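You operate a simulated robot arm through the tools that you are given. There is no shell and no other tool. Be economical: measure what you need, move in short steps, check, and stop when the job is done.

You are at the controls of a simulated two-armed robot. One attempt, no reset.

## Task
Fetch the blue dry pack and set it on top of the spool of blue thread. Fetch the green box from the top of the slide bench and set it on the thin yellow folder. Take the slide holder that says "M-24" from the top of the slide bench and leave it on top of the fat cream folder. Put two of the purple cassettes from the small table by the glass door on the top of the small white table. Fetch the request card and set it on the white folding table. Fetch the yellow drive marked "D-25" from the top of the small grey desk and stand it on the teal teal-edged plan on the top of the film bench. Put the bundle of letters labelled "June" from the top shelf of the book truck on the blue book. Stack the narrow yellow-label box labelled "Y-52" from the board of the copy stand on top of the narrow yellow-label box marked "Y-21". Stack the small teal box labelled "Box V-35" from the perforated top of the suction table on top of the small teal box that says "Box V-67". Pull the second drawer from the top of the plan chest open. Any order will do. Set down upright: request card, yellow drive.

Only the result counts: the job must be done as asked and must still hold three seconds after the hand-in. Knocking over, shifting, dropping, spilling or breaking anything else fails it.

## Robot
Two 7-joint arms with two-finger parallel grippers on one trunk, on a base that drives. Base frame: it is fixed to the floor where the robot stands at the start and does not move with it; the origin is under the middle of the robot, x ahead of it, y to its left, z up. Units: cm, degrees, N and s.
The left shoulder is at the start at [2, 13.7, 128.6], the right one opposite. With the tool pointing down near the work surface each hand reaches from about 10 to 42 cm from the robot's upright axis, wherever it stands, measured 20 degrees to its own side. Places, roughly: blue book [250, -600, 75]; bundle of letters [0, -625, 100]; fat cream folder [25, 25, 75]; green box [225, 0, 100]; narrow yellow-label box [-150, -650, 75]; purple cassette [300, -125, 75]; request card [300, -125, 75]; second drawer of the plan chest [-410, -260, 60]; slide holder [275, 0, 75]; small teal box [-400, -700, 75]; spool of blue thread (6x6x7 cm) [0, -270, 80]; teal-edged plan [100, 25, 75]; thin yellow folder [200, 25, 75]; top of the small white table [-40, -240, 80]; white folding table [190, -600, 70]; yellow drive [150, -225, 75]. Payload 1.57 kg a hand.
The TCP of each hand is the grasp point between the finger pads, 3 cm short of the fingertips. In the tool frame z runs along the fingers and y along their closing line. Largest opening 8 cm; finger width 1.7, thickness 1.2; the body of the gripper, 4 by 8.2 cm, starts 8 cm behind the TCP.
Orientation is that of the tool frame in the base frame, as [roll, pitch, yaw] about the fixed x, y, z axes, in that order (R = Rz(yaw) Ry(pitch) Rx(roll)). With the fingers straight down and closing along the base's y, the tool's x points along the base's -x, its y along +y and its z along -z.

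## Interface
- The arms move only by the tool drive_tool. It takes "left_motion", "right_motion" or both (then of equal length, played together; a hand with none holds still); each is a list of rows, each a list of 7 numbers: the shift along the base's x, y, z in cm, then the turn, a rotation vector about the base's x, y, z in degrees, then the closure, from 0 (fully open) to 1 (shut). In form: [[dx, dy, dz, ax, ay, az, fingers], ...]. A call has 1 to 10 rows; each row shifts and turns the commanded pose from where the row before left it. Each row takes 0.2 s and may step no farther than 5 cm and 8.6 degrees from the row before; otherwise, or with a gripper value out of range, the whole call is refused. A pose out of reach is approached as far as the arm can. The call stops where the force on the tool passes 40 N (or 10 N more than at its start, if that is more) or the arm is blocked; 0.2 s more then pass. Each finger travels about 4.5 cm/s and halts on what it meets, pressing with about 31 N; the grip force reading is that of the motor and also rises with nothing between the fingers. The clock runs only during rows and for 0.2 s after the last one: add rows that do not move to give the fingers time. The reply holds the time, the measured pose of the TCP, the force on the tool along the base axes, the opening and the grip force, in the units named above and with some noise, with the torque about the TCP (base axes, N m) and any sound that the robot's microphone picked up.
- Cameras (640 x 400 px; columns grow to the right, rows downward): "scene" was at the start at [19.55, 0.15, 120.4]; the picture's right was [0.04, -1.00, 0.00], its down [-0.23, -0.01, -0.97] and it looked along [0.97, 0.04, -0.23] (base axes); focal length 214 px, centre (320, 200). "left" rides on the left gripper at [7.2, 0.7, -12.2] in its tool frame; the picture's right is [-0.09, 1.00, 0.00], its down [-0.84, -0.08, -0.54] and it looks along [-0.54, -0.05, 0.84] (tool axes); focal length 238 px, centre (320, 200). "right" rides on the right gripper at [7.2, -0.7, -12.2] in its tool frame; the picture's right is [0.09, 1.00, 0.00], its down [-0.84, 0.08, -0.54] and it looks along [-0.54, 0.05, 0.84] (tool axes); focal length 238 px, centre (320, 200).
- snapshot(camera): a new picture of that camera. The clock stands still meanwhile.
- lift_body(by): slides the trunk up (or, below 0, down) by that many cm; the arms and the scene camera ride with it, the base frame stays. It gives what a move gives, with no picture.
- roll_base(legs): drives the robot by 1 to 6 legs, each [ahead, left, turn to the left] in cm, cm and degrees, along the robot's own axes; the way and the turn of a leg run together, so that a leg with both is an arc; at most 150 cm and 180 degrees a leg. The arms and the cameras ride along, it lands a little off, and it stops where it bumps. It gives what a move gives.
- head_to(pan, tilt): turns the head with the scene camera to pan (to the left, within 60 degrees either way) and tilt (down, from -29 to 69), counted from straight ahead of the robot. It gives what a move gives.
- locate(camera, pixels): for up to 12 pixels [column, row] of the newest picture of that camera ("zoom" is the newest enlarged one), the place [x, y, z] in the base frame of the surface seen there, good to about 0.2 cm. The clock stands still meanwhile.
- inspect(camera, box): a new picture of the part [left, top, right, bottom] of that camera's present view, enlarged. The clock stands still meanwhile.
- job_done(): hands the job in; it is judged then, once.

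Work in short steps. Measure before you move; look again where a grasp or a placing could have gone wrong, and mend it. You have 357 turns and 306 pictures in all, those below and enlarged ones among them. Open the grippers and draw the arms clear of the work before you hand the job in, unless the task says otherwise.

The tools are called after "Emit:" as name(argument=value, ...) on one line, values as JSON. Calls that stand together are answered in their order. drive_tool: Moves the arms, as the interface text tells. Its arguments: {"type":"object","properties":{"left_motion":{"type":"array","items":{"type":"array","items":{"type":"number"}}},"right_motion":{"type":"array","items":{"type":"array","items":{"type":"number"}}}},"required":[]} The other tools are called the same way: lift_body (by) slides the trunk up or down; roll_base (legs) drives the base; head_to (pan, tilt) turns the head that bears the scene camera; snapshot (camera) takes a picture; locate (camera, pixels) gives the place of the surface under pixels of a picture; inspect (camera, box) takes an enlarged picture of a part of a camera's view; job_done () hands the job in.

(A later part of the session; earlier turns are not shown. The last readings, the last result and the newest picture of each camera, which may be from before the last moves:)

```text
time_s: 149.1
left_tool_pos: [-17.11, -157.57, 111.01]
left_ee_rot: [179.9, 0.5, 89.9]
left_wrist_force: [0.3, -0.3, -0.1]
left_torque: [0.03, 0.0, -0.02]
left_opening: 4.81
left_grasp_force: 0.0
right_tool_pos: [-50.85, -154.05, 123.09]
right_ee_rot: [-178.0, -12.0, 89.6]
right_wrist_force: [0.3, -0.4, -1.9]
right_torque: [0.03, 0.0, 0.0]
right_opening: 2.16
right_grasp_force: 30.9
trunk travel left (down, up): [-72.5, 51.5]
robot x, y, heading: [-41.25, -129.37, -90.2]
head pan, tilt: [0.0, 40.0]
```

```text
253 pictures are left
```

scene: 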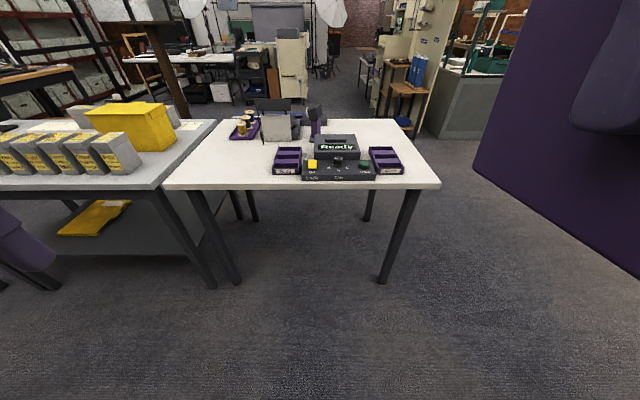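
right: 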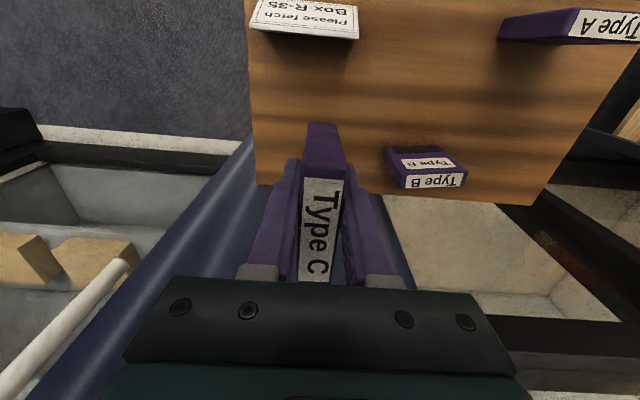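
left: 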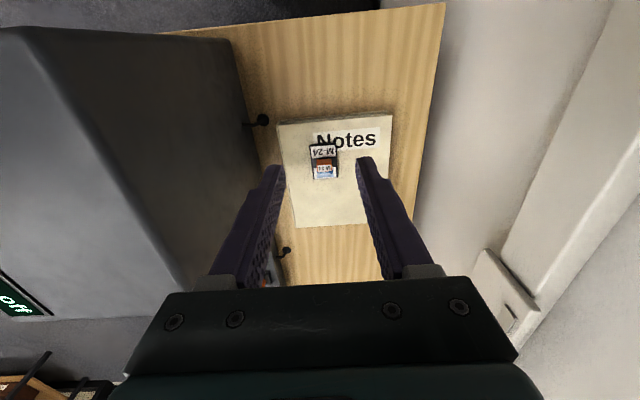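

White table found with trays and a rewinder; free area at front-left (220,180). Measure.

Emit:
locate(camera="scene", pixels=[[168, 186], [440, 186], [220, 180], [420, 178], [232, 122], [400, 122], [287, 160], [384, 160], [338, 175], [255, 130], [205, 170]])

Emit:
inspect(camera="scene", box=[200, 90, 440, 200])

```text
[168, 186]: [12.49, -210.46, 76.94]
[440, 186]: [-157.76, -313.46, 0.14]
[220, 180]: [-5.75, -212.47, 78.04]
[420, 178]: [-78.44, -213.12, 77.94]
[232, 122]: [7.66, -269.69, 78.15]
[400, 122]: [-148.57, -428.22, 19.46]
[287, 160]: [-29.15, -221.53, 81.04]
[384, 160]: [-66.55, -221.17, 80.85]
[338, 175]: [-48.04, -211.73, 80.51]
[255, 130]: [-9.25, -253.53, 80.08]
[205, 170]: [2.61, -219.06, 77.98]
```

```text
2.67 times, centred on (320, 145) of scene
```

zoom: 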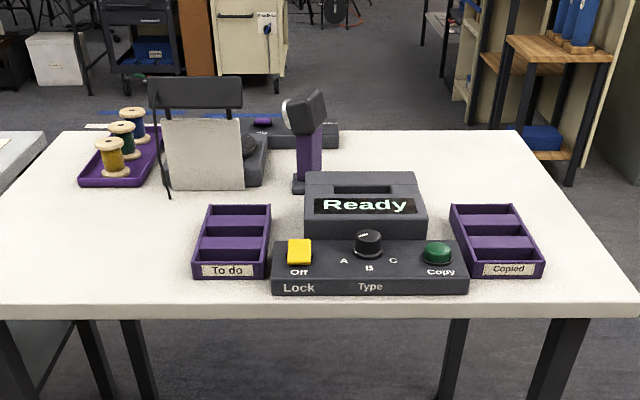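

I'll stand the cassette in the free front-left area (~(-8,-224)). Drive to (5,-187).

Emit:
roll_base(legs=[[0, 46, 0], [56, 0, 0]])

Emit:
drive_tool(right_motion=[[0, -2, -3, -4, 0, 0, 1], [0, -2, -3, -4, 0, 0, 1], [0, -2, -3, -4, 0, 0, 1], [0, -2, -3, 0, 0, 0, 1], [0, -2, -3, 0, 0, 0, 1], [0, 0, 0, 0, 0, 0, 1]])

Emit:
snapshot(camera="right")

Emit:
snapshot(camera="scene")

```text
time_s: 154.7
left_tool_pos: [28.68, -213.33, 110.95]
left_ee_rot: [179.9, 0.4, 90.2]
left_wrist_force: [-0.2, -0.3, 0.2]
left_torque: [0.0, 0.03, 0.01]
left_opening: 4.79
left_grasp_force: 0.0
right_tool_pos: [-4.98, -210.1, 123.16]
right_ee_rot: [-177.9, -12.1, 90.0]
right_wrist_force: [-1.6, -0.6, -1.4]
right_torque: [0.03, -0.01, 0.0]
right_opening: 2.2
right_grasp_force: 30.4
trunk travel left (down, up): [-72.5, 51.5]
robot x, y, heading: [4.34, -185.75, -90.5]
head pan, tilt: [0.0, 40.0]
```

```text
time_s: 156.1
left_tool_pos: [28.74, -213.37, 111.04]
left_ee_rot: [180.0, 0.4, 90.1]
left_wrist_force: [0.8, -0.2, -0.3]
left_torque: [0.02, -0.04, 0.03]
left_opening: 4.81
left_grasp_force: 0.0
right_tool_pos: [-4.97, -220.12, 108.13]
right_ee_rot: [-178.0, -0.1, 90.0]
right_wrist_force: [-0.5, -0.1, -1.3]
right_torque: [0.02, -0.02, 0.02]
right_opening: 2.16
right_grasp_force: 30.6
trunk travel left (down, up): [-72.5, 51.5]
robot x, y, heading: [4.4, -185.45, -90.1]
head pan, tilt: [0.0, 40.0]
```

```text
251 pictures are left
```

right: 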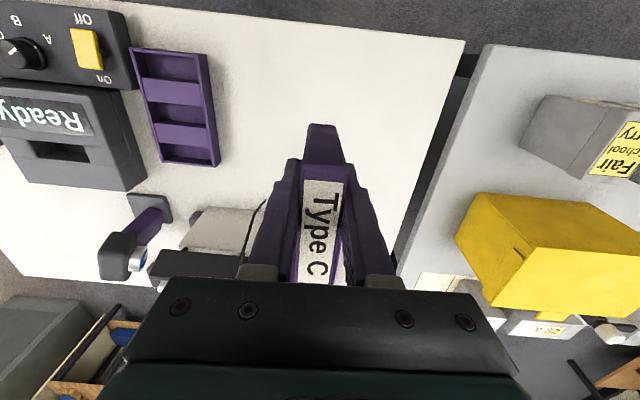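

```text
250 pictures are left
```

scene: 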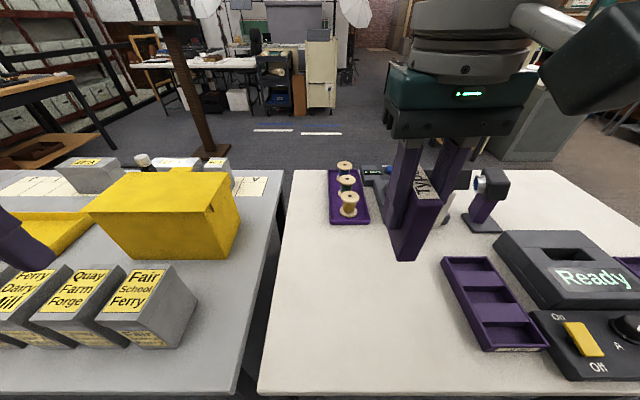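

Clear table below. Lower the cassette.

Emit:
drive_tool(right_motion=[[0, 0.5, -4, 0, 0, 0, 1], [0, 0.5, -4, 0, 0, 0, 1], [0, 0.5, -4, 0, 0, 0, 1], [0, 0.5, -4, 0, 0, 0, 1], [0, 0, -4, 0, 0, 0, 1], [0, 0, -0.5, 0, 0, 0, 1], [0, 0, -0.5, 0, 0, 0, 1], [0, 0, -0.5, 0, 0, 0, 1], [0, 0, -0.4, 0, 0, 0, 1], [0, 0, -0.4, 0, 0, 0, 1]])

Emit:
snapshot(camera="scene")

```text
time_s: 158.3
left_tool_pos: [28.69, -213.36, 110.99]
left_ee_rot: [179.8, 0.3, 90.2]
left_wrist_force: [0.5, 0.0, 0.7]
left_torque: [0.0, -0.02, 0.0]
left_opening: 4.83
left_grasp_force: 0.1
right_tool_pos: [-5.03, -218.37, 85.8]
right_ee_rot: [-178.0, -0.1, 89.9]
right_wrist_force: [-1.1, -0.3, -1.3]
right_torque: [0.04, 0.02, -0.02]
right_opening: 2.19
right_grasp_force: 30.7
trunk travel left (down, up): [-72.5, 51.5]
robot x, y, heading: [4.17, -185.11, -89.9]
head pan, tilt: [0.0, 40.0]
```

```text
249 pictures are left
```

scene: 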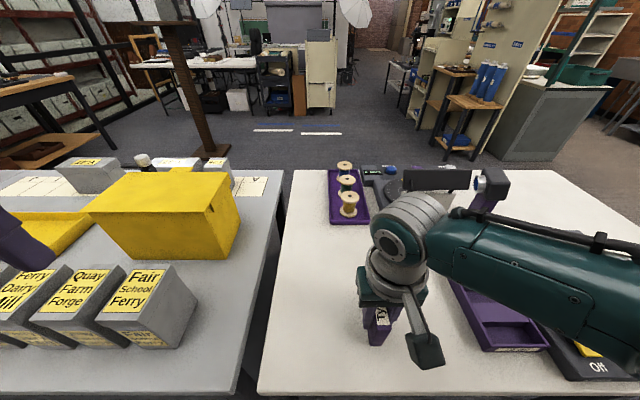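

Emit:
drive_tool(right_motion=[[0, 0, -0.4, 0, 0, 0, 1], [0, 0, -0.4, 0, 0, 0, 1], [0, 0, -0.4, 0, 0, 0, 1]])

```text
time_s: 159.1
left_tool_pos: [28.59, -213.25, 111.05]
left_ee_rot: [179.8, 0.3, 90.2]
left_wrist_force: [-0.5, 0.3, 1.4]
left_torque: [0.0, -0.01, 0.0]
left_opening: 4.79
left_grasp_force: 0.0
right_tool_pos: [-4.92, -218.14, 84.64]
right_ee_rot: [-178.0, -0.1, 90.0]
right_wrist_force: [0.3, -0.7, -1.3]
right_torque: [0.07, -0.06, 0.0]
right_opening: 2.19
right_grasp_force: 30.4
trunk travel left (down, up): [-72.5, 51.5]
robot x, y, heading: [4.68, -185.54, -90.0]
head pan, tilt: [0.0, 40.0]
```

Not yet down; the cassette's bottom may be nearer to the TCP. Continue.

Emit:
drive_tool(right_motion=[[0, 0, -0.4, 0, 0, 0, 1], [0, 0, -0.4, 0, 0, 0, 1], [0, 0, -0.4, 0, 0, 0, 1], [0, 0, -0.3, 0, 0, 0, 1]])

Emit:
inspect(camera="scene", box=[330, 240, 470, 360])

```text
time_s: 160.0
left_tool_pos: [28.56, -213.36, 110.99]
left_ee_rot: [179.9, 0.5, 90.2]
left_wrist_force: [-0.6, -0.3, 0.7]
left_torque: [0.01, 0.0, 0.02]
left_opening: 4.77
left_grasp_force: 0.0
right_tool_pos: [-4.94, -218.48, 83.56]
right_ee_rot: [-178.1, 0.3, 90.1]
right_wrist_force: [-2.1, 1.1, 19.1]
right_torque: [0.11, -0.11, -0.02]
right_opening: 2.15
right_grasp_force: 31.2
trunk travel left (down, up): [-72.5, 51.5]
robot x, y, heading: [4.05, -185.24, -90.1]
head pan, tilt: [0.0, 40.0]
stopped in row 4 (right hand): the force on the tool passed its limit at 46 N (the readings are from after the stop); the commanded pose is now the measured one
```

```text
3.33 times, centred on (400, 300) of scene
```

zoom: 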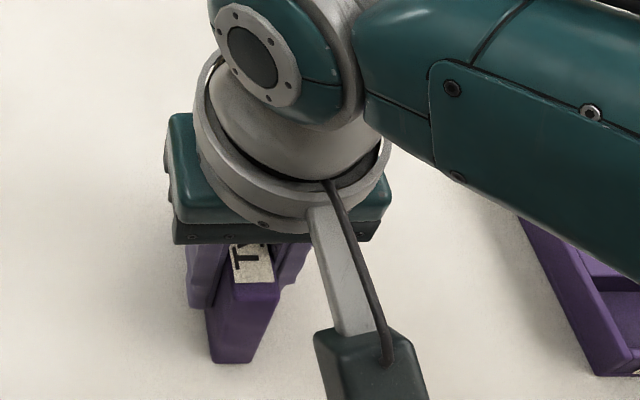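

Contact on the table. Release and rise straight up.

Emit:
drive_tool(right_motion=[[0, 0, 0.2, 0, 0, 0, 1], [0, 0, 0, 0, 0, 0, 0.6], [0, 0, 0, 0, 0, 0, 0.3], [0, 0, 0, 0, 0, 0, 0.3], [0, 0, 4, 0, 0, 0, 0.3], [0, 0, 5, 0, 0, 0, 0.3], [0, 0, 5, 0, 0, 0, 0.3], [0, 1, 4.5, 0, 0, 0, 0.3], [0, 2, 4, 0, 0, 0, 0.3]])

Emit:
snapshot(camera="right")

```text
time_s: 162.0
left_tool_pos: [28.77, -213.26, 111.04]
left_ee_rot: [179.9, 0.4, 90.1]
left_wrist_force: [0.0, 0.4, -0.1]
left_torque: [-0.03, -0.02, -0.01]
left_opening: 4.81
left_grasp_force: 0.1
right_tool_pos: [-5.01, -215.4, 106.18]
right_ee_rot: [-178.1, 0.1, 90.1]
right_wrist_force: [-0.4, 0.0, 0.1]
right_torque: [0.01, 0.0, 0.02]
right_opening: 5.6
right_grasp_force: 0.0
trunk travel left (down, up): [-72.5, 51.5]
robot x, y, heading: [4.2, -185.61, -89.7]
head pan, tilt: [0.0, 40.0]
```

```text
247 pictures are left
```

right: 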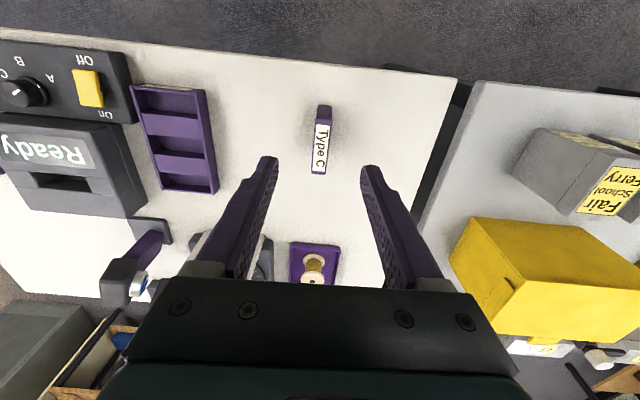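

Cassette C stands. Now move along to the grey desk's other end for the drive D-25.

Emit:
roll_base(legs=[[-25, 0, 0], [0, 135, 0]])

Emit:
snapshot(camera="scene")

```text
time_s: 170.2
left_tool_pos: [164.55, -189.19, 111.02]
left_ee_rot: [179.9, 0.4, 89.6]
left_wrist_force: [0.5, 0.4, -0.1]
left_torque: [0.01, 0.03, -0.01]
left_opening: 4.8
left_grasp_force: 0.0
right_tool_pos: [130.91, -190.82, 106.1]
right_ee_rot: [-178.1, 0.1, 89.5]
right_wrist_force: [0.1, -0.5, 0.6]
right_torque: [0.02, -0.04, 0.0]
right_opening: 5.62
right_grasp_force: 0.0
trunk travel left (down, up): [-72.5, 51.5]
robot x, y, heading: [140.24, -161.23, -90.6]
head pan, tilt: [0.0, 40.0]
```

```text
246 pictures are left
```

scene: 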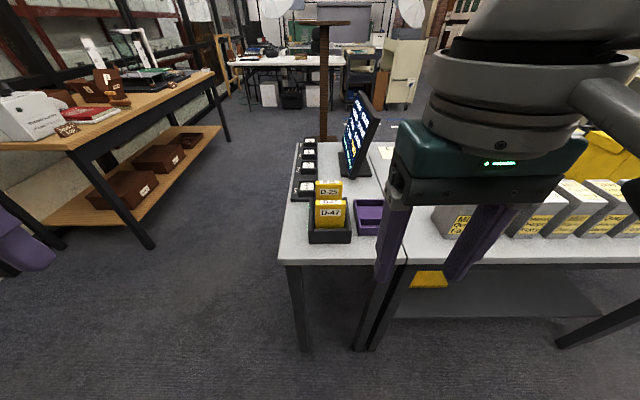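

Drives D-25 (328,188) and D-47 (330,212) stand in a dark tray. Measure and zoom.

Emit:
inspect(camera="scene", box=[280, 160, 400, 270])

Emit:
locate(camera="scene", pixels=[[316, 183], [341, 183], [328, 190], [316, 202], [344, 201], [330, 215], [330, 240], [285, 262], [390, 262], [370, 212]])

```text
3.64 times, centred on (340, 215) of scene
```

zoom: 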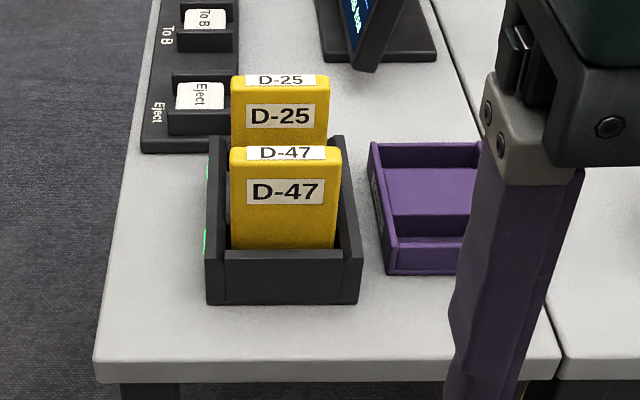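

```text
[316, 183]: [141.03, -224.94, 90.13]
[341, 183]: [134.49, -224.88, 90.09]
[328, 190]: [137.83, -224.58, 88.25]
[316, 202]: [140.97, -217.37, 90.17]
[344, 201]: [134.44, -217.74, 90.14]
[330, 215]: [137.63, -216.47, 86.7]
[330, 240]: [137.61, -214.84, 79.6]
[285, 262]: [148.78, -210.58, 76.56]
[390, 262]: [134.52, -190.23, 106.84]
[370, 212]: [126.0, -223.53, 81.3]
```

I measure the tray wall and monitor for clearance, then move so the left hand faces the drive.

Emit:
locate(camera="zoom", pixels=[[218, 145], [337, 142], [215, 255], [360, 60], [330, 45], [250, 78], [250, 105], [325, 105]])

Emit:
roll_base(legs=[[0, -13, 0.6], [25, 0, 0]])

Emit:
snapshot(camera="left")

```text
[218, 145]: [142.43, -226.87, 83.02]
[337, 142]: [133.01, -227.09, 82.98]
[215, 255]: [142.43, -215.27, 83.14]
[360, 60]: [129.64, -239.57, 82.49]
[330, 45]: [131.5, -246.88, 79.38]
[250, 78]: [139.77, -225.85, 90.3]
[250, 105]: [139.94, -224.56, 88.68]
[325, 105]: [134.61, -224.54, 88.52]
```

```text
time_s: 172.9
left_tool_pos: [151.91, -213.8, 111.16]
left_ee_rot: [179.9, 0.4, 90.4]
left_wrist_force: [0.0, 0.0, -0.5]
left_torque: [0.04, 0.01, -0.03]
left_opening: 4.78
left_grasp_force: 0.2
right_tool_pos: [118.41, -215.87, 106.09]
right_ee_rot: [-178.1, 0.0, 90.1]
right_wrist_force: [-0.2, 0.6, 0.5]
right_torque: [0.03, 0.0, -0.01]
right_opening: 5.6
right_grasp_force: 0.1
trunk travel left (down, up): [-72.5, 51.5]
robot x, y, heading: [127.42, -186.21, -89.7]
head pan, tilt: [0.0, 40.0]
```

```text
244 pictures are left
```

left: 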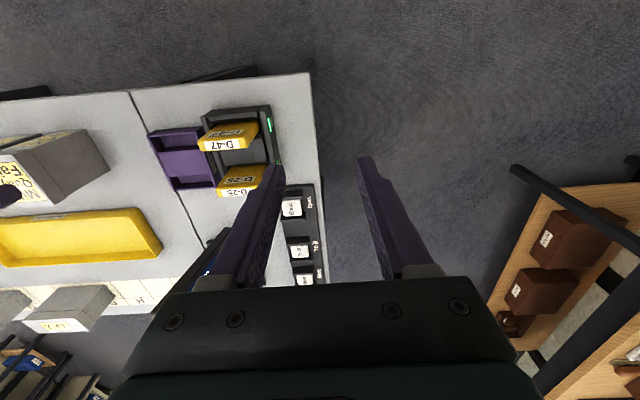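

Move the left hand over the drive, fully open.

Emit:
drive_tool(left_motion=[[-2.84, -2.3, -2.8, 0, 0, 0, 0], [-2.84, -2.3, -2.8, 0, 0, 0, 0], [-2.84, -2.3, -2.8, 0, 0, 0, 0], [-2.84, -2.3, -2.8, 0, 0, 0, 0], [-2.84, -2.4, -2.6, 0, 0, 0, 0], [0, 0, 0, 0, 0, 0, 0]])

Emit:
snapshot(camera="left")

```text
time_s: 174.3
left_tool_pos: [137.64, -225.35, 97.25]
left_ee_rot: [180.0, 0.5, 90.2]
left_wrist_force: [0.2, 0.1, 0.4]
left_torque: [-0.03, 0.01, -0.03]
left_opening: 8.0
left_grasp_force: 0.1
right_tool_pos: [118.47, -215.84, 106.2]
right_ee_rot: [-178.2, 0.0, 90.1]
right_wrist_force: [0.2, 0.4, 0.2]
right_torque: [0.0, -0.02, -0.05]
right_opening: 5.63
right_grasp_force: 0.0
trunk travel left (down, up): [-72.5, 51.5]
robot x, y, heading: [128.16, -186.26, -89.9]
head pan, tilt: [0.0, 40.0]
```

```text
243 pictures are left
```

left: 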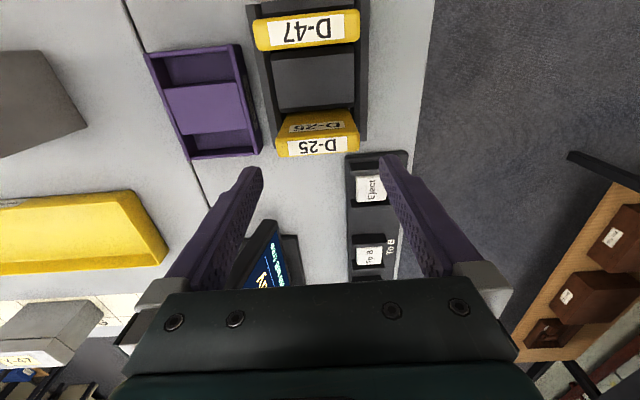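

D-25 appears between the fingers. Check the edges at the top face.

Emit:
locate(camera="left", pixels=[[281, 147], [356, 144], [318, 138], [318, 152]])

Emit:
drive_tool(left_motion=[[0, 0, -3, 0, 0, 0, 0], [0, 0, -3, 0, 0, 0, 0], [0, 0, -2.5, 0, 0, 0, 0], [0, 0, -1.2, 0, 0, 0, 0], [0, 0, 0, 0, 0, 0, 0]])

Emit:
snapshot(camera="left")

```text
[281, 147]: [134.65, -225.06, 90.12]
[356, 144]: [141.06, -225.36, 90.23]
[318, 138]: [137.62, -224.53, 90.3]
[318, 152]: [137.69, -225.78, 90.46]
```

```text
time_s: 175.5
left_tool_pos: [137.92, -224.76, 87.81]
left_ee_rot: [179.9, 0.5, 90.3]
left_wrist_force: [0.5, -0.4, -0.3]
left_torque: [-0.05, 0.03, 0.03]
left_opening: 8.01
left_grasp_force: 0.1
left hand out of reach, approached as far as the arm can: row 4
right_tool_pos: [118.54, -215.9, 106.15]
right_ee_rot: [-178.2, 0.1, 90.1]
right_wrist_force: [0.3, 0.1, 0.1]
right_torque: [-0.01, 0.0, -0.03]
right_opening: 5.6
right_grasp_force: 0.1
trunk travel left (down, up): [-72.5, 51.5]
robot x, y, heading: [127.68, -186.23, -90.1]
head pan, tilt: [0.0, 40.0]
```

```text
242 pictures are left
```

left: 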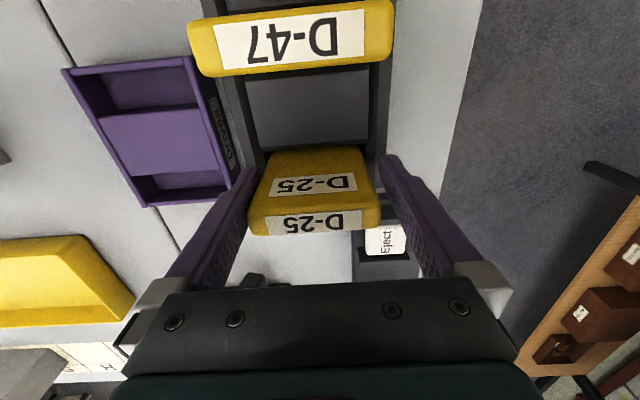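

Straddling D-25. Close, lift straight up.

Emit:
drive_tool(left_motion=[[0, 0, 0, 0, 0, 0, 1], [0, 0, 0, 0, 0, 0, 1], [0, 0, 0, 0, 0, 0, 1], [0, 0, 2, 0, 0, 0, 1], [0, 0, 4, 0, 0, 0, 1], [0, 0, 4, 0, 0, 0, 1], [0, 0, 4, 0, 0, 0, 1], [0, 1, 4, 0, 0, 0, 1], [0, 1, 4, 0, 0, 0, 1], [0, 0, 0, 0, 0, 0, 1]])

Emit:
snapshot(camera="left")

```text
time_s: 177.7
left_tool_pos: [137.93, -222.79, 109.96]
left_ee_rot: [179.9, 0.4, 90.4]
left_wrist_force: [0.0, -0.3, -2.4]
left_torque: [0.03, -0.04, -0.01]
left_opening: 7.15
left_grasp_force: 30.7
right_tool_pos: [118.34, -215.96, 106.2]
right_ee_rot: [-178.1, 0.1, 90.1]
right_wrist_force: [0.1, -0.2, 0.2]
right_torque: [0.01, 0.0, 0.0]
right_opening: 5.6
right_grasp_force: 0.1
trunk travel left (down, up): [-72.5, 51.5]
robot x, y, heading: [127.71, -186.05, -89.9]
head pan, tilt: [0.0, 40.0]
```

```text
241 pictures are left
```

left: 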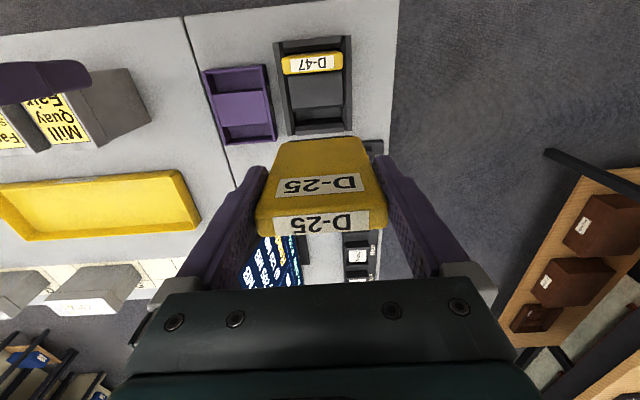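

D-25 held. Drive to the door table for the second cassette, right hand to be rotated 90° for cassette A.

Emit:
roll_base(legs=[[-98, 0, 0], [0, 0, 90], [133, 0, 0]])

Emit:
drive_tool(right_motion=[[0, 0, 1, 0, 0, 8, 0.3], [0, 0, 1, 0, 0, 8, 0.3], [0, 0, 1, 0, 0, 8, 0.3], [0, 0, 1, 0, 0, 8, 0.3], [0, 0, 1, 0, 0, 8, 0.3], [0, 0, 0, 0, 0, 8, 0.3], [0, 0, 0, 0, 0, 8, 0.3], [0, 0, 0, 0, 0, 8, 0.3], [0, 0, 0, 0, 0, 8, 0.3], [0, 0, 0, 0, 0, 8, 0.3]])

Emit:
head_to(pan=0, tilt=55)

Emit:
snapshot(camera="scene")

```text
time_s: 192.9
left_tool_pos: [297.89, -79.82, 109.77]
left_ee_rot: [179.9, 0.4, 179.4]
left_wrist_force: [0.1, 0.0, -2.0]
left_torque: [-0.01, 0.0, -0.01]
left_opening: 7.19
left_grasp_force: 30.9
right_tool_pos: [290.56, -99.24, 106.0]
right_ee_rot: [-178.1, 0.2, 179.2]
right_wrist_force: [0.5, 0.4, -0.3]
right_torque: [0.03, 0.04, -0.04]
right_opening: 5.6
right_grasp_force: 0.0
trunk travel left (down, up): [-72.5, 51.5]
robot x, y, heading: [261.06, -89.28, -0.8]
head pan, tilt: [0.0, 40.0]
```

```text
time_s: 195.1
left_tool_pos: [297.69, -79.75, 109.78]
left_ee_rot: [179.9, 0.4, 179.4]
left_wrist_force: [0.1, 0.1, -2.9]
left_torque: [-0.02, 0.03, 0.03]
left_opening: 7.15
left_grasp_force: 31.8
right_tool_pos: [290.45, -99.13, 111.22]
right_ee_rot: [-178.1, 0.1, -100.6]
right_wrist_force: [-0.9, 0.1, -0.8]
right_torque: [-0.01, -0.01, 0.0]
right_opening: 5.6
right_grasp_force: 0.1
trunk travel left (down, up): [-72.5, 51.5]
robot x, y, heading: [261.0, -89.4, -0.9]
head pan, tilt: [0.0, 40.0]
```

```text
time_s: 195.9
left_tool_pos: [297.86, -79.81, 109.98]
left_ee_rot: [179.9, 0.4, 179.4]
left_wrist_force: [0.6, -0.6, -2.0]
left_torque: [-0.03, 0.0, 0.0]
left_opening: 7.15
left_grasp_force: 31.7
right_tool_pos: [290.63, -99.13, 110.99]
right_ee_rot: [-178.0, 0.1, -100.9]
right_wrist_force: [-0.5, 1.0, -0.7]
right_torque: [-0.05, 0.0, 0.02]
right_opening: 5.58
right_grasp_force: 0.1
trunk travel left (down, up): [-72.5, 51.5]
robot x, y, heading: [261.27, -89.6, -0.9]
head pan, tilt: [0.0, 55.0]
```

```text
240 pictures are left
```

scene: 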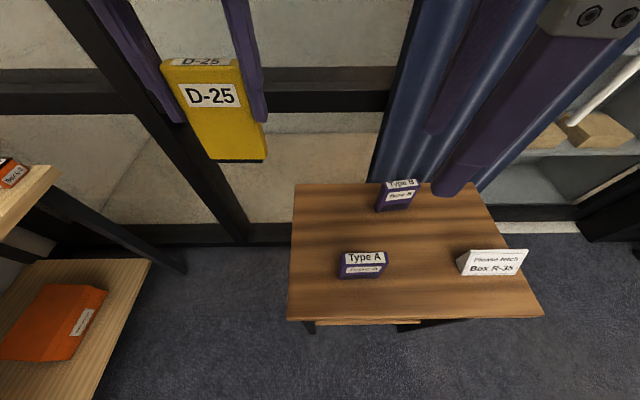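

Rotation works. Measure A's top.

Emit:
inspect(camera="scene", box=[320, 230, 410, 295])

Emit:
locate(camera="scene", pixels=[[343, 255], [384, 253], [347, 263], [386, 261], [365, 270], [365, 258]])

Emit:
snapshot(camera="right")

```text
6.15 times, centred on (365, 262) of scene
```

zoom: 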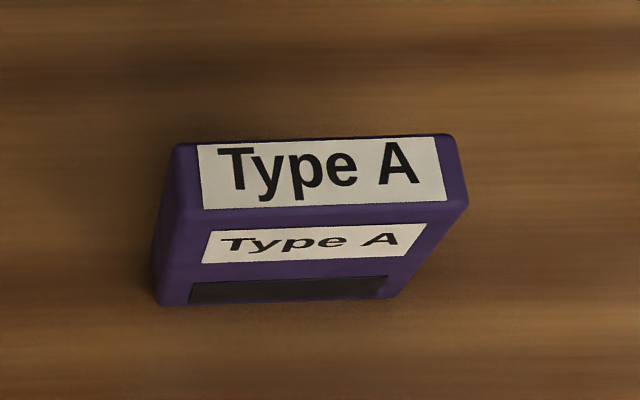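

```text
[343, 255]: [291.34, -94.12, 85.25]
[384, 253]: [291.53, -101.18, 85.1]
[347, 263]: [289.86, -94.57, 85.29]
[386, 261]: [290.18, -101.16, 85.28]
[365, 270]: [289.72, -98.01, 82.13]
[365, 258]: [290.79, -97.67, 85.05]
```

```text
238 pictures are left
```

right: 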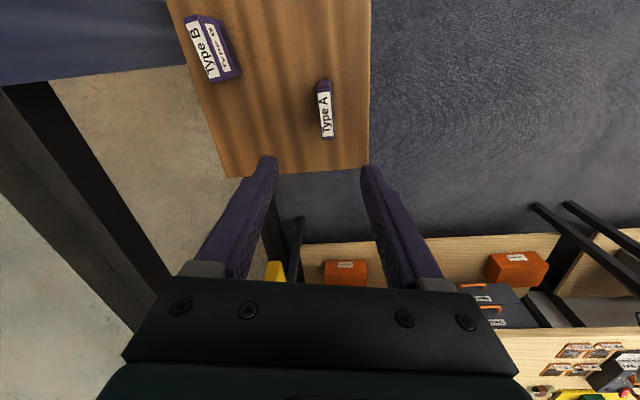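

A's top centre (290.7,-97.7), nearly axis aligned. Rotate 12° more and descend over it.

Emit:
drive_tool(right_motion=[[0, 0.7, -3.5, 0, 1, 6, 0.3], [0, 0.7, -3.5, 0, 1, 6, 0.3], [0, 0, -4, 0, 0, 0, 0.3], [0, 0, -4, 0, 0, 0, 0.3], [0, 0, 0, 0, 0, 0, 0.3]])

Emit:
snapshot(camera="right")

```text
time_s: 197.1
left_tool_pos: [297.77, -79.84, 109.78]
left_ee_rot: [179.9, 0.4, 179.4]
left_wrist_force: [-1.3, 0.2, -1.7]
left_torque: [-0.03, 0.02, -0.01]
left_opening: 7.16
left_grasp_force: 31.2
right_tool_pos: [290.49, -97.8, 96.2]
right_ee_rot: [179.9, -0.1, -88.7]
right_wrist_force: [-0.6, 0.0, -1.0]
right_torque: [0.0, 0.01, -0.01]
right_opening: 5.6
right_grasp_force: 0.1
trunk travel left (down, up): [-72.5, 51.5]
robot x, y, heading: [260.71, -89.3, -0.8]
head pan, tilt: [0.0, 55.0]
```

```text
237 pictures are left
```

right: 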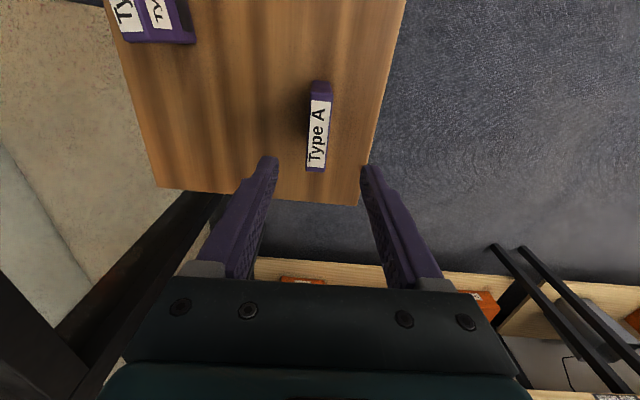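

Aligned. Descend 14.5 cm, close and lift.

Emit:
drive_tool(right_motion=[[0.1, 0, -4.5, 0, 0, 0, 0.3], [0.1, 0, -4.5, 0, 0, 0, 0.3], [0, 0, -4.5, 0, 0, 0, 0.3], [0, 0, -1, 0, 0, 0, 0.3], [0, 0, 0, 0, 0, 0, 0.3]])

Emit:
drive_tool(right_motion=[[0, 0, 0, 0, 0, 0, 1], [0, 0, 0, 0, 0, 0, 1], [0, 0, 0, 0, 0, 0, 1], [0, 0, 0, 0, 0, 0, 1], [0, 0, 4, 0, 0, 0, 1], [0, 0, 4, 0, 0, 0, 1], [0, 0, 4, 0, 0, 0, 1], [0, 0, 4, 0, 0, 0, 1], [-1, 0, 4, 0, 0, 0, 1], [-1, 0, 4, 0, 0, 0, 1]])

Emit:
snapshot(camera="right")

```text
time_s: 198.3
left_tool_pos: [297.74, -79.76, 109.82]
left_ee_rot: [179.8, 0.4, 179.3]
left_wrist_force: [-0.1, 0.3, -1.8]
left_torque: [0.05, 0.0, 0.02]
left_opening: 7.15
left_grasp_force: 30.6
right_tool_pos: [290.72, -97.7, 81.67]
right_ee_rot: [179.8, -0.1, -88.6]
right_wrist_force: [-0.3, 0.0, -0.6]
right_torque: [-0.01, 0.01, 0.02]
right_opening: 5.59
right_grasp_force: 0.1
trunk travel left (down, up): [-72.5, 51.5]
robot x, y, heading: [260.99, -89.58, -0.9]
head pan, tilt: [0.0, 55.0]
```

```text
time_s: 200.5
left_tool_pos: [297.89, -79.87, 109.85]
left_ee_rot: [179.9, 0.3, 179.4]
left_wrist_force: [0.2, 0.9, -1.8]
left_torque: [-0.04, -0.01, -0.01]
left_opening: 7.18
left_grasp_force: 31.6
right_tool_pos: [288.84, -97.85, 105.6]
right_ee_rot: [179.9, -0.2, -88.8]
right_wrist_force: [-0.4, -1.0, -1.2]
right_torque: [-0.04, 0.02, 0.01]
right_opening: 2.19
right_grasp_force: 31.3
trunk travel left (down, up): [-72.5, 51.5]
robot x, y, heading: [260.69, -89.45, -0.7]
head pan, tilt: [0.0, 55.0]
```

```text
236 pictures are left
```

right: 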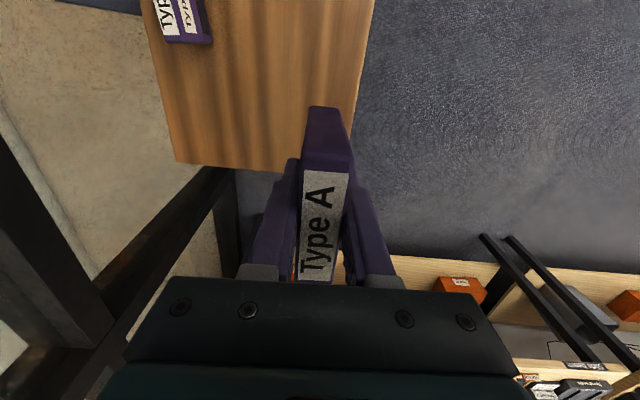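

Cassette A held. Drive back along the bench to x≈110, turn to face it and look at the plan.

Emit:
roll_base(legs=[[-150, 8, 0.8], [0, 0, 90], [33, 0, 0]])

Emit:
snapshot(camera="scene")

```text
refused: leg 1 is longer than a leg can be; nothing moved
```

```text
235 pictures are left
```

scene: 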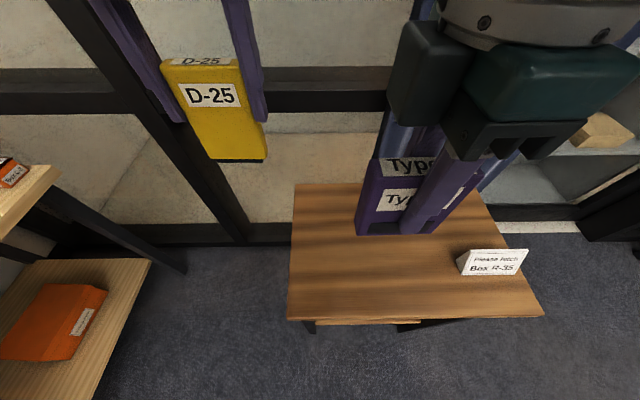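

Leg was slightly too long; resend.

Emit:
roll_base(legs=[[-75, 4, 0.4], [-75, 4, 0.4], [0, 0, 90], [35, 0, 0]])

Emit:
snapshot(camera="scene")

```text
time_s: 213.9
left_tool_pos: [100.98, -8.87, 109.89]
left_ee_rot: [179.9, 0.3, -90.0]
left_wrist_force: [0.8, -0.2, -1.2]
left_torque: [0.0, 0.0, 0.03]
left_opening: 7.17
left_grasp_force: 31.2
right_tool_pos: [119.18, -17.8, 105.5]
right_ee_rot: [179.9, -0.1, 1.8]
right_wrist_force: [0.4, 0.1, -0.5]
right_torque: [0.02, -0.01, -0.02]
right_opening: 2.17
right_grasp_force: 31.1
trunk travel left (down, up): [-72.5, 51.5]
robot x, y, heading: [110.96, -45.68, 89.8]
head pan, tilt: [0.0, 55.0]
```

```text
234 pictures are left
```

scene: 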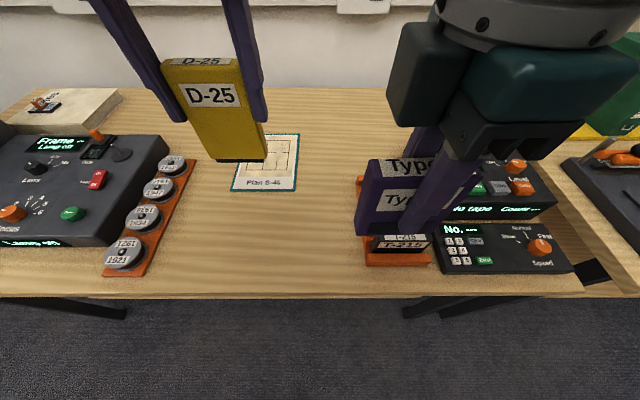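

Plan at (265,165). Measure its corners.

Emit:
locate(camera="scene", pixels=[[233, 189], [294, 188], [298, 138], [285, 165], [270, 185], [320, 297]])

Emit:
roll_base(legs=[[14, 0, 0]])

Emit:
snapshot(camera="left")

```text
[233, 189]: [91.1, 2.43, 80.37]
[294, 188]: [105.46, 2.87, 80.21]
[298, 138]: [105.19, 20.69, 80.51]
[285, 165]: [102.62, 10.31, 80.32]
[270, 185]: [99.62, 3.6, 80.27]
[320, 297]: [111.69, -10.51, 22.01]
```

```text
time_s: 215.2
left_tool_pos: [101.0, 5.07, 109.83]
left_ee_rot: [179.9, 0.2, -89.8]
left_wrist_force: [0.4, -0.2, -1.4]
left_torque: [0.0, 0.05, -0.02]
left_opening: 7.15
left_grasp_force: 31.2
right_tool_pos: [119.12, -3.75, 105.5]
right_ee_rot: [179.9, -0.1, 1.9]
right_wrist_force: [0.1, 0.5, -1.2]
right_torque: [0.05, 0.01, 0.01]
right_opening: 2.19
right_grasp_force: 30.7
trunk travel left (down, up): [-72.5, 51.5]
robot x, y, heading: [111.08, -31.78, 89.8]
head pan, tilt: [0.0, 55.0]
```

```text
233 pictures are left
```

left: 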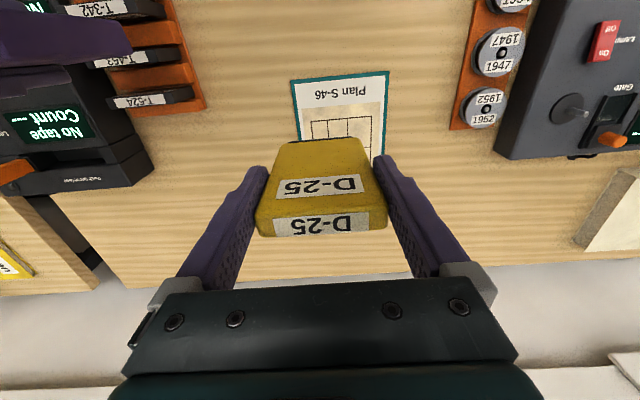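

Plan spans x 91–105.5, y 2.4–21. I raise the right hand, lower the trunk 8 cm and creep forward for better reach.

Emit:
drive_tool(right_motion=[[1, 0, 4, 0, 0, 0, 1], [1, 0, 4, 0, 0, 0, 1], [1, 0, 2, 0, 0, 0, 1]], left_motion=[[-1, 0, 1, 0, 0, 0, 1], [-1, 0, 1, 0, 0, 0, 1], [-0.6, 0, 0, 0, 0, 0, 1]])

Emit:
lift_body(by=-8)

Emit:
roll_base(legs=[[3, 0, 0]])

Emit:
snapshot(camera="left")

```text
time_s: 216.0
left_tool_pos: [98.43, 5.13, 111.8]
left_ee_rot: [179.8, 0.3, -90.0]
left_wrist_force: [-0.5, -1.0, -2.4]
left_torque: [-0.01, 0.01, -0.04]
left_opening: 7.18
left_grasp_force: 31.3
right_tool_pos: [122.06, -3.74, 115.58]
right_ee_rot: [179.7, -0.1, 1.9]
right_wrist_force: [0.0, 0.1, -2.2]
right_torque: [-0.03, 0.0, -0.04]
right_opening: 2.2
right_grasp_force: 30.9
trunk travel left (down, up): [-72.5, 51.5]
robot x, y, heading: [111.12, -31.45, 89.8]
head pan, tilt: [0.0, 55.0]
```

```text
time_s: 217.2
left_tool_pos: [98.22, 5.15, 103.71]
left_ee_rot: [179.9, 0.3, -89.9]
left_wrist_force: [0.3, -0.9, -1.9]
left_torque: [-0.03, 0.01, 0.0]
left_opening: 7.16
left_grasp_force: 30.9
right_tool_pos: [121.99, -3.61, 107.57]
right_ee_rot: [179.9, -0.1, 1.9]
right_wrist_force: [0.5, 0.2, -1.9]
right_torque: [-0.03, 0.02, -0.01]
right_opening: 2.16
right_grasp_force: 30.9
trunk travel left (down, up): [-64.5, 59.5]
robot x, y, heading: [111.25, -31.55, 89.9]
head pan, tilt: [0.0, 55.0]
```

```text
time_s: 218.0
left_tool_pos: [98.35, 8.08, 103.77]
left_ee_rot: [180.0, 0.2, -89.8]
left_wrist_force: [0.4, 0.3, -1.2]
left_torque: [0.0, 0.0, 0.01]
left_opening: 7.15
left_grasp_force: 31.0
right_tool_pos: [122.14, -0.73, 107.5]
right_ee_rot: [179.9, -0.1, 1.8]
right_wrist_force: [-0.4, 0.7, -2.0]
right_torque: [0.02, 0.02, 0.03]
right_opening: 2.16
right_grasp_force: 31.0
trunk travel left (down, up): [-64.5, 59.5]
robot x, y, heading: [111.34, -28.73, 89.7]
head pan, tilt: [0.0, 55.0]
```

```text
232 pictures are left
```

left: 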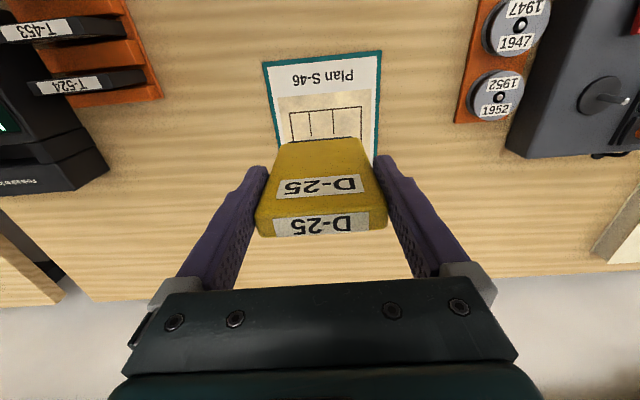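

Over the plan. Descend to 91 and then feel for contact.

Emit:
drive_tool(left_motion=[[0, 0, -4, 0, 0, 0, 1], [0, 0, -4, 0, 0, 0, 1], [0, 0, -3, 0, 0, 0, 1], [0, 0, -1.2, 0, 0, 0, 1], [0, 0, -0.4, 0, 0, 0, 1], [0, 0, -0.4, 0, 0, 0, 1], [0, 0, -0.4, 0, 0, 0, 1]])

Emit:
drive_tool(left_motion=[[0, 0, -0.3, 0, 0, 0, 1], [0, 0, -0.3, 0, 0, 0, 1], [0, 0, -0.3, 0, 0, 0, 1]])

Emit:
inspect(camera="scene", box=[160, 80, 360, 240])

```text
time_s: 219.6
left_tool_pos: [98.51, 8.21, 90.38]
left_ee_rot: [179.9, 0.2, -89.9]
left_wrist_force: [0.1, -0.4, -1.9]
left_torque: [-0.03, 0.01, -0.01]
left_opening: 7.2
left_grasp_force: 30.9
right_tool_pos: [122.12, -0.69, 107.38]
right_ee_rot: [179.9, -0.1, 1.9]
right_wrist_force: [-0.1, 0.8, -1.9]
right_torque: [0.0, -0.01, 0.01]
right_opening: 2.16
right_grasp_force: 30.7
trunk travel left (down, up): [-64.5, 59.5]
robot x, y, heading: [110.98, -28.64, 89.7]
head pan, tilt: [0.0, 55.0]
```

```text
time_s: 220.4
left_tool_pos: [98.39, 8.1, 89.45]
left_ee_rot: [180.0, 0.4, -89.9]
left_wrist_force: [1.4, -0.4, -1.3]
left_torque: [-0.05, 0.01, 0.02]
left_opening: 7.15
left_grasp_force: 30.9
right_tool_pos: [122.13, -0.71, 107.55]
right_ee_rot: [179.9, -0.2, 1.9]
right_wrist_force: [-0.1, 0.8, -1.5]
right_torque: [-0.01, -0.04, 0.0]
right_opening: 2.17
right_grasp_force: 31.6
trunk travel left (down, up): [-64.5, 59.5]
robot x, y, heading: [110.84, -28.89, 89.5]
head pan, tilt: [0.0, 55.0]
```

```text
2.50 times, centred on (260, 160) of scene
```

zoom: 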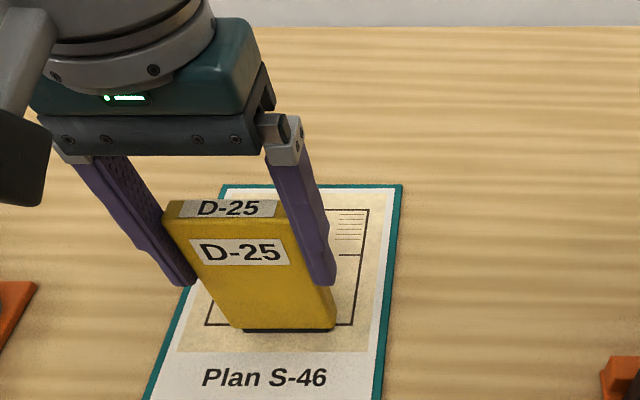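

Nearly there; keep lowering in small steps.

Emit:
drive_tool(left_motion=[[0, 0, -0.3, 0, 0, 0, 1], [0, 0, -0.3, 0, 0, 0, 1], [0, 0, -0.3, 0, 0, 0, 1], [0, 0, -0.2, 0, 0, 0, 1]])

```text
time_s: 221.4
left_tool_pos: [98.38, 8.54, 88.64]
left_ee_rot: [180.0, 0.8, -90.1]
left_wrist_force: [1.0, 0.0, 30.8]
left_torque: [0.27, -0.11, 0.0]
left_opening: 7.18
left_grasp_force: 31.3
right_tool_pos: [122.08, -0.51, 107.62]
right_ee_rot: [180.0, -0.1, 1.9]
right_wrist_force: [0.4, 0.6, -0.5]
right_torque: [0.0, 0.0, -0.01]
right_opening: 2.15
right_grasp_force: 30.9
trunk travel left (down, up): [-64.5, 59.5]
robot x, y, heading: [111.07, -28.49, 90.0]
head pan, tilt: [0.0, 55.0]
```

Contact. Ease 0.3 up, open fully, rise straight.

Emit:
drive_tool(left_motion=[[0, 0, 0.3, 0, 0, 0, 1], [0, 0, 0, 0, 0, 0, 0.05], [0, 0, 0, 0, 0, 0, 0], [0, 0, 0, 0, 0, 0, 0], [0, 0, 2, 0, 0, 0, 0], [0, 0, 3, 0, 0, 0, 0], [0, 0, 4, 0, 0, 0, 0], [0, 0, 4, 0, 0, 0, 0], [0, 0, 4, 0, 0, 0, 0]])

Emit:
inspect(camera="scene", box=[160, 80, 360, 240])

```text
time_s: 223.4
left_tool_pos: [98.37, 8.17, 105.91]
left_ee_rot: [179.8, 0.2, -89.9]
left_wrist_force: [0.7, -0.6, 0.3]
left_torque: [0.01, 0.01, 0.0]
left_opening: 8.01
left_grasp_force: 0.2
right_tool_pos: [122.13, -0.75, 107.53]
right_ee_rot: [179.9, -0.1, 1.9]
right_wrist_force: [-0.1, -0.5, -2.1]
right_torque: [0.0, -0.01, -0.01]
right_opening: 2.17
right_grasp_force: 31.1
trunk travel left (down, up): [-64.5, 59.5]
robot x, y, heading: [111.2, -28.44, 89.9]
head pan, tilt: [0.0, 55.0]
```

```text
2.50 times, centred on (260, 160) of scene
```

zoom: 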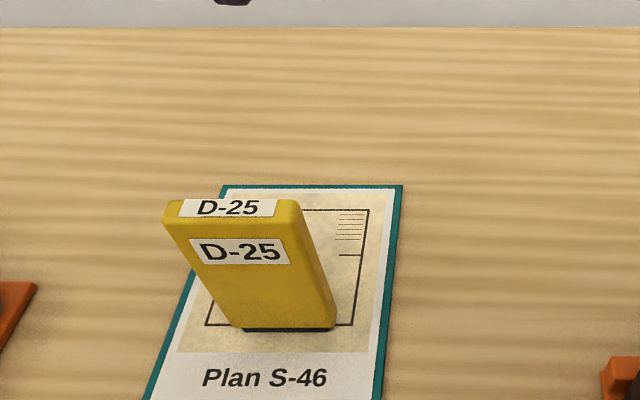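

D-25 stands on the plan. Now take cassette A to the white table.

Emit:
roll_base(legs=[[-45, 0, 0], [0, 0, 180], [0, -96, 0], [110, 0, 0]])

Emit:
snapshot(camera="scene")

Emit:
snapshot(camera="right")

```text
time_s: 243.3
left_tool_pos: [25.8, -219.05, 105.93]
left_ee_rot: [179.9, 0.3, 89.4]
left_wrist_force: [-0.3, -0.1, -0.7]
left_torque: [0.02, 0.02, 0.0]
left_opening: 7.99
left_grasp_force: 0.1
right_tool_pos: [2.06, -210.04, 107.52]
right_ee_rot: [180.0, -0.1, -178.8]
right_wrist_force: [1.2, -0.1, -1.1]
right_torque: [0.02, 0.0, 0.0]
right_opening: 2.15
right_grasp_force: 31.3
trunk travel left (down, up): [-64.5, 59.5]
robot x, y, heading: [13.04, -182.01, -90.8]
head pan, tilt: [0.0, 55.0]
```

```text
229 pictures are left
```

scene: 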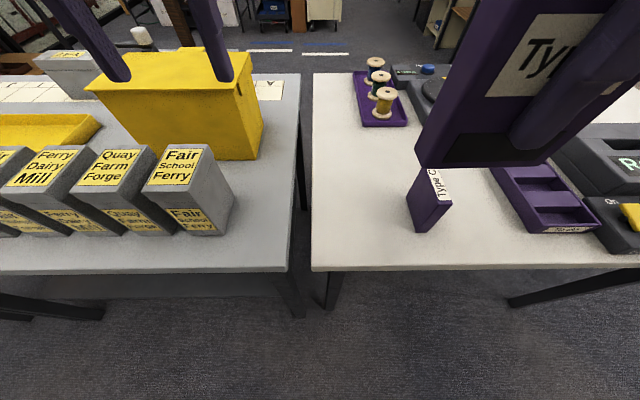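

```text
228 pictures are left
```

right: 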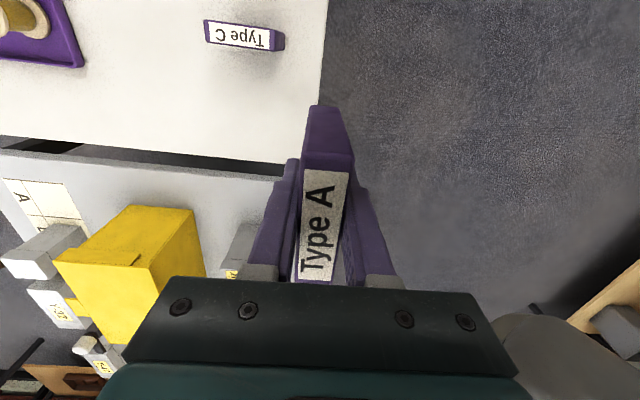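

Move to (5,-222) and lower.

Emit:
drive_tool(right_motion=[[0.6, -2.4, -3.5, 0, 0, 0, 1], [0.6, -2.4, -3.5, 0, 0, 0, 1], [0.6, -2.4, -3.5, 0, 0, 0, 1], [0.6, -2.4, -3.5, 0, 0, 0, 1], [0.5, -2.4, -3.5, 0, 0, 0, 1], [0, 0, -3, 0, 0, 0, 1], [0, 0, -1.5, 0, 0, 0, 1], [0, 0, 0, 0, 0, 0, 1]])

Emit:
drive_tool(right_motion=[[0, 0, -0.5, 0, 0, 0, 1], [0, 0, -0.5, 0, 0, 0, 1], [0, 0, -0.4, 0, 0, 0, 1], [0, 0, -0.4, 0, 0, 0, 1], [0, 0, -0.3, 0, 0, 0, 1], [0, 0, -0.3, 0, 0, 0, 1]])

Emit:
snapshot(camera="scene")

```text
time_s: 245.1
left_tool_pos: [25.81, -219.02, 105.81]
left_ee_rot: [179.8, 0.3, 89.5]
left_wrist_force: [0.5, 0.0, 0.4]
left_torque: [0.02, -0.03, 0.06]
left_opening: 8.0
left_grasp_force: 0.1
right_tool_pos: [4.95, -222.11, 85.6]
right_ee_rot: [179.9, -0.1, -178.7]
right_wrist_force: [0.2, 0.8, -1.0]
right_torque: [-0.02, 0.0, -0.01]
right_opening: 2.17
right_grasp_force: 30.9
trunk travel left (down, up): [-64.5, 59.5]
robot x, y, heading: [13.34, -182.09, -90.6]
head pan, tilt: [0.0, 55.0]
```

```text
time_s: 246.5
left_tool_pos: [25.62, -219.15, 105.75]
left_ee_rot: [179.8, 0.3, 89.5]
left_wrist_force: [0.9, -0.5, -0.2]
left_torque: [-0.04, 0.0, 0.03]
left_opening: 8.0
left_grasp_force: 0.0
right_tool_pos: [5.03, -222.37, 83.52]
right_ee_rot: [179.9, 0.0, -178.7]
right_wrist_force: [-2.8, 4.5, 19.0]
right_torque: [0.27, 0.08, 0.01]
right_opening: 2.15
right_grasp_force: 31.1
trunk travel left (down, up): [-64.5, 59.5]
robot x, y, heading: [13.34, -181.73, -90.8]
head pan, tilt: [0.0, 55.0]
stopped in row 6 (right hand): the force on the tool passed its limit at 46 N (the readings are from after the stop); the commanded pose is now the measured one
```

```text
227 pictures are left
```

scene: 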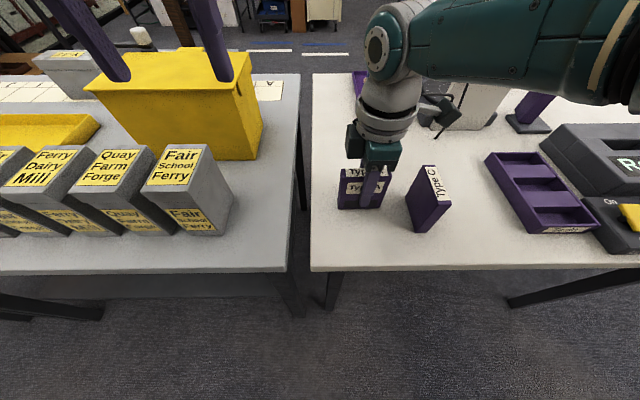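

Contact; release and rise.

Emit:
drive_tool(right_motion=[[0, 0, 0.2, 0, 0, 0, 1], [0, 0, 0, 0, 0, 0, 0.6], [0, 0, 0, 0, 0, 0, 0.3], [0, 0, 0, 0, 0, 0, 0.3], [0, 0, 4, 0, 0, 0, 0.3], [0, 0, 5, 0, 0, 0, 0.3], [0, 0, 5, 0, 0, 0, 0.3], [0, 1, 4.5, 0, 0, 0, 0.3], [0, 2, 4, 0, 0, 0, 0.3]])

Emit:
snapshot(camera="scene")

```text
time_s: 248.5
left_tool_pos: [25.78, -219.12, 105.99]
left_ee_rot: [179.9, 0.4, 89.5]
left_wrist_force: [-0.5, 0.1, -0.2]
left_torque: [0.0, -0.01, -0.04]
left_opening: 8.0
left_grasp_force: 0.1
right_tool_pos: [5.05, -219.08, 106.09]
right_ee_rot: [179.8, 0.0, -178.6]
right_wrist_force: [-0.2, 0.0, 0.6]
right_torque: [0.0, -0.01, -0.03]
right_opening: 5.6
right_grasp_force: 0.0
trunk travel left (down, up): [-64.5, 59.5]
robot x, y, heading: [13.38, -182.02, -90.7]
head pan, tilt: [0.0, 55.0]
```

```text
226 pictures are left
```

scene: 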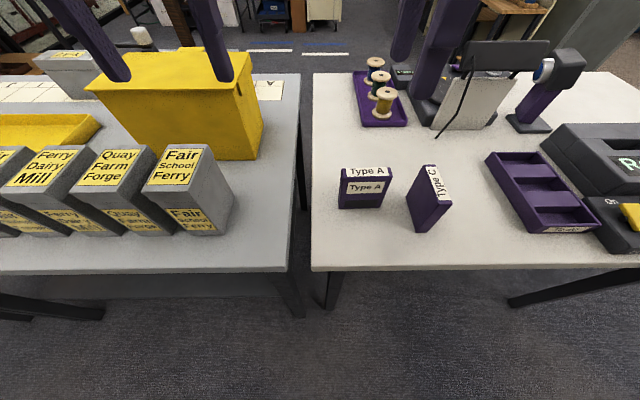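

Both cassettes stand on the table. I zoom at the spools from here to measure the blue one.

Emit:
inspect(camera="scene", box=[330, 40, 450, 140])

Emit:
locate(camera="zoom", pixels=[[237, 110], [255, 180], [292, 270], [237, 95], [160, 165], [300, 430], [240, 140]])

```text
4.00 times, centred on (390, 90) of scene
```

zoom: 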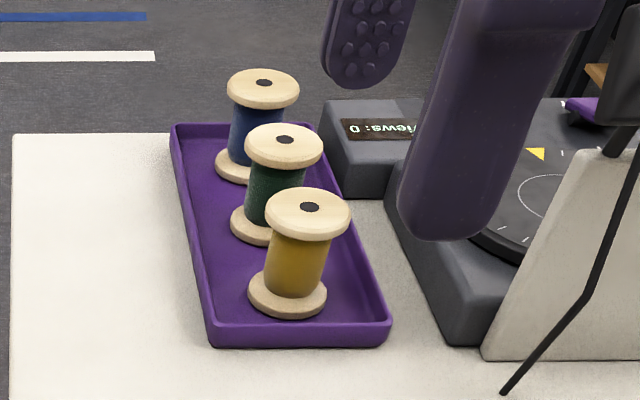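

```text
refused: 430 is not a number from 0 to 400
```

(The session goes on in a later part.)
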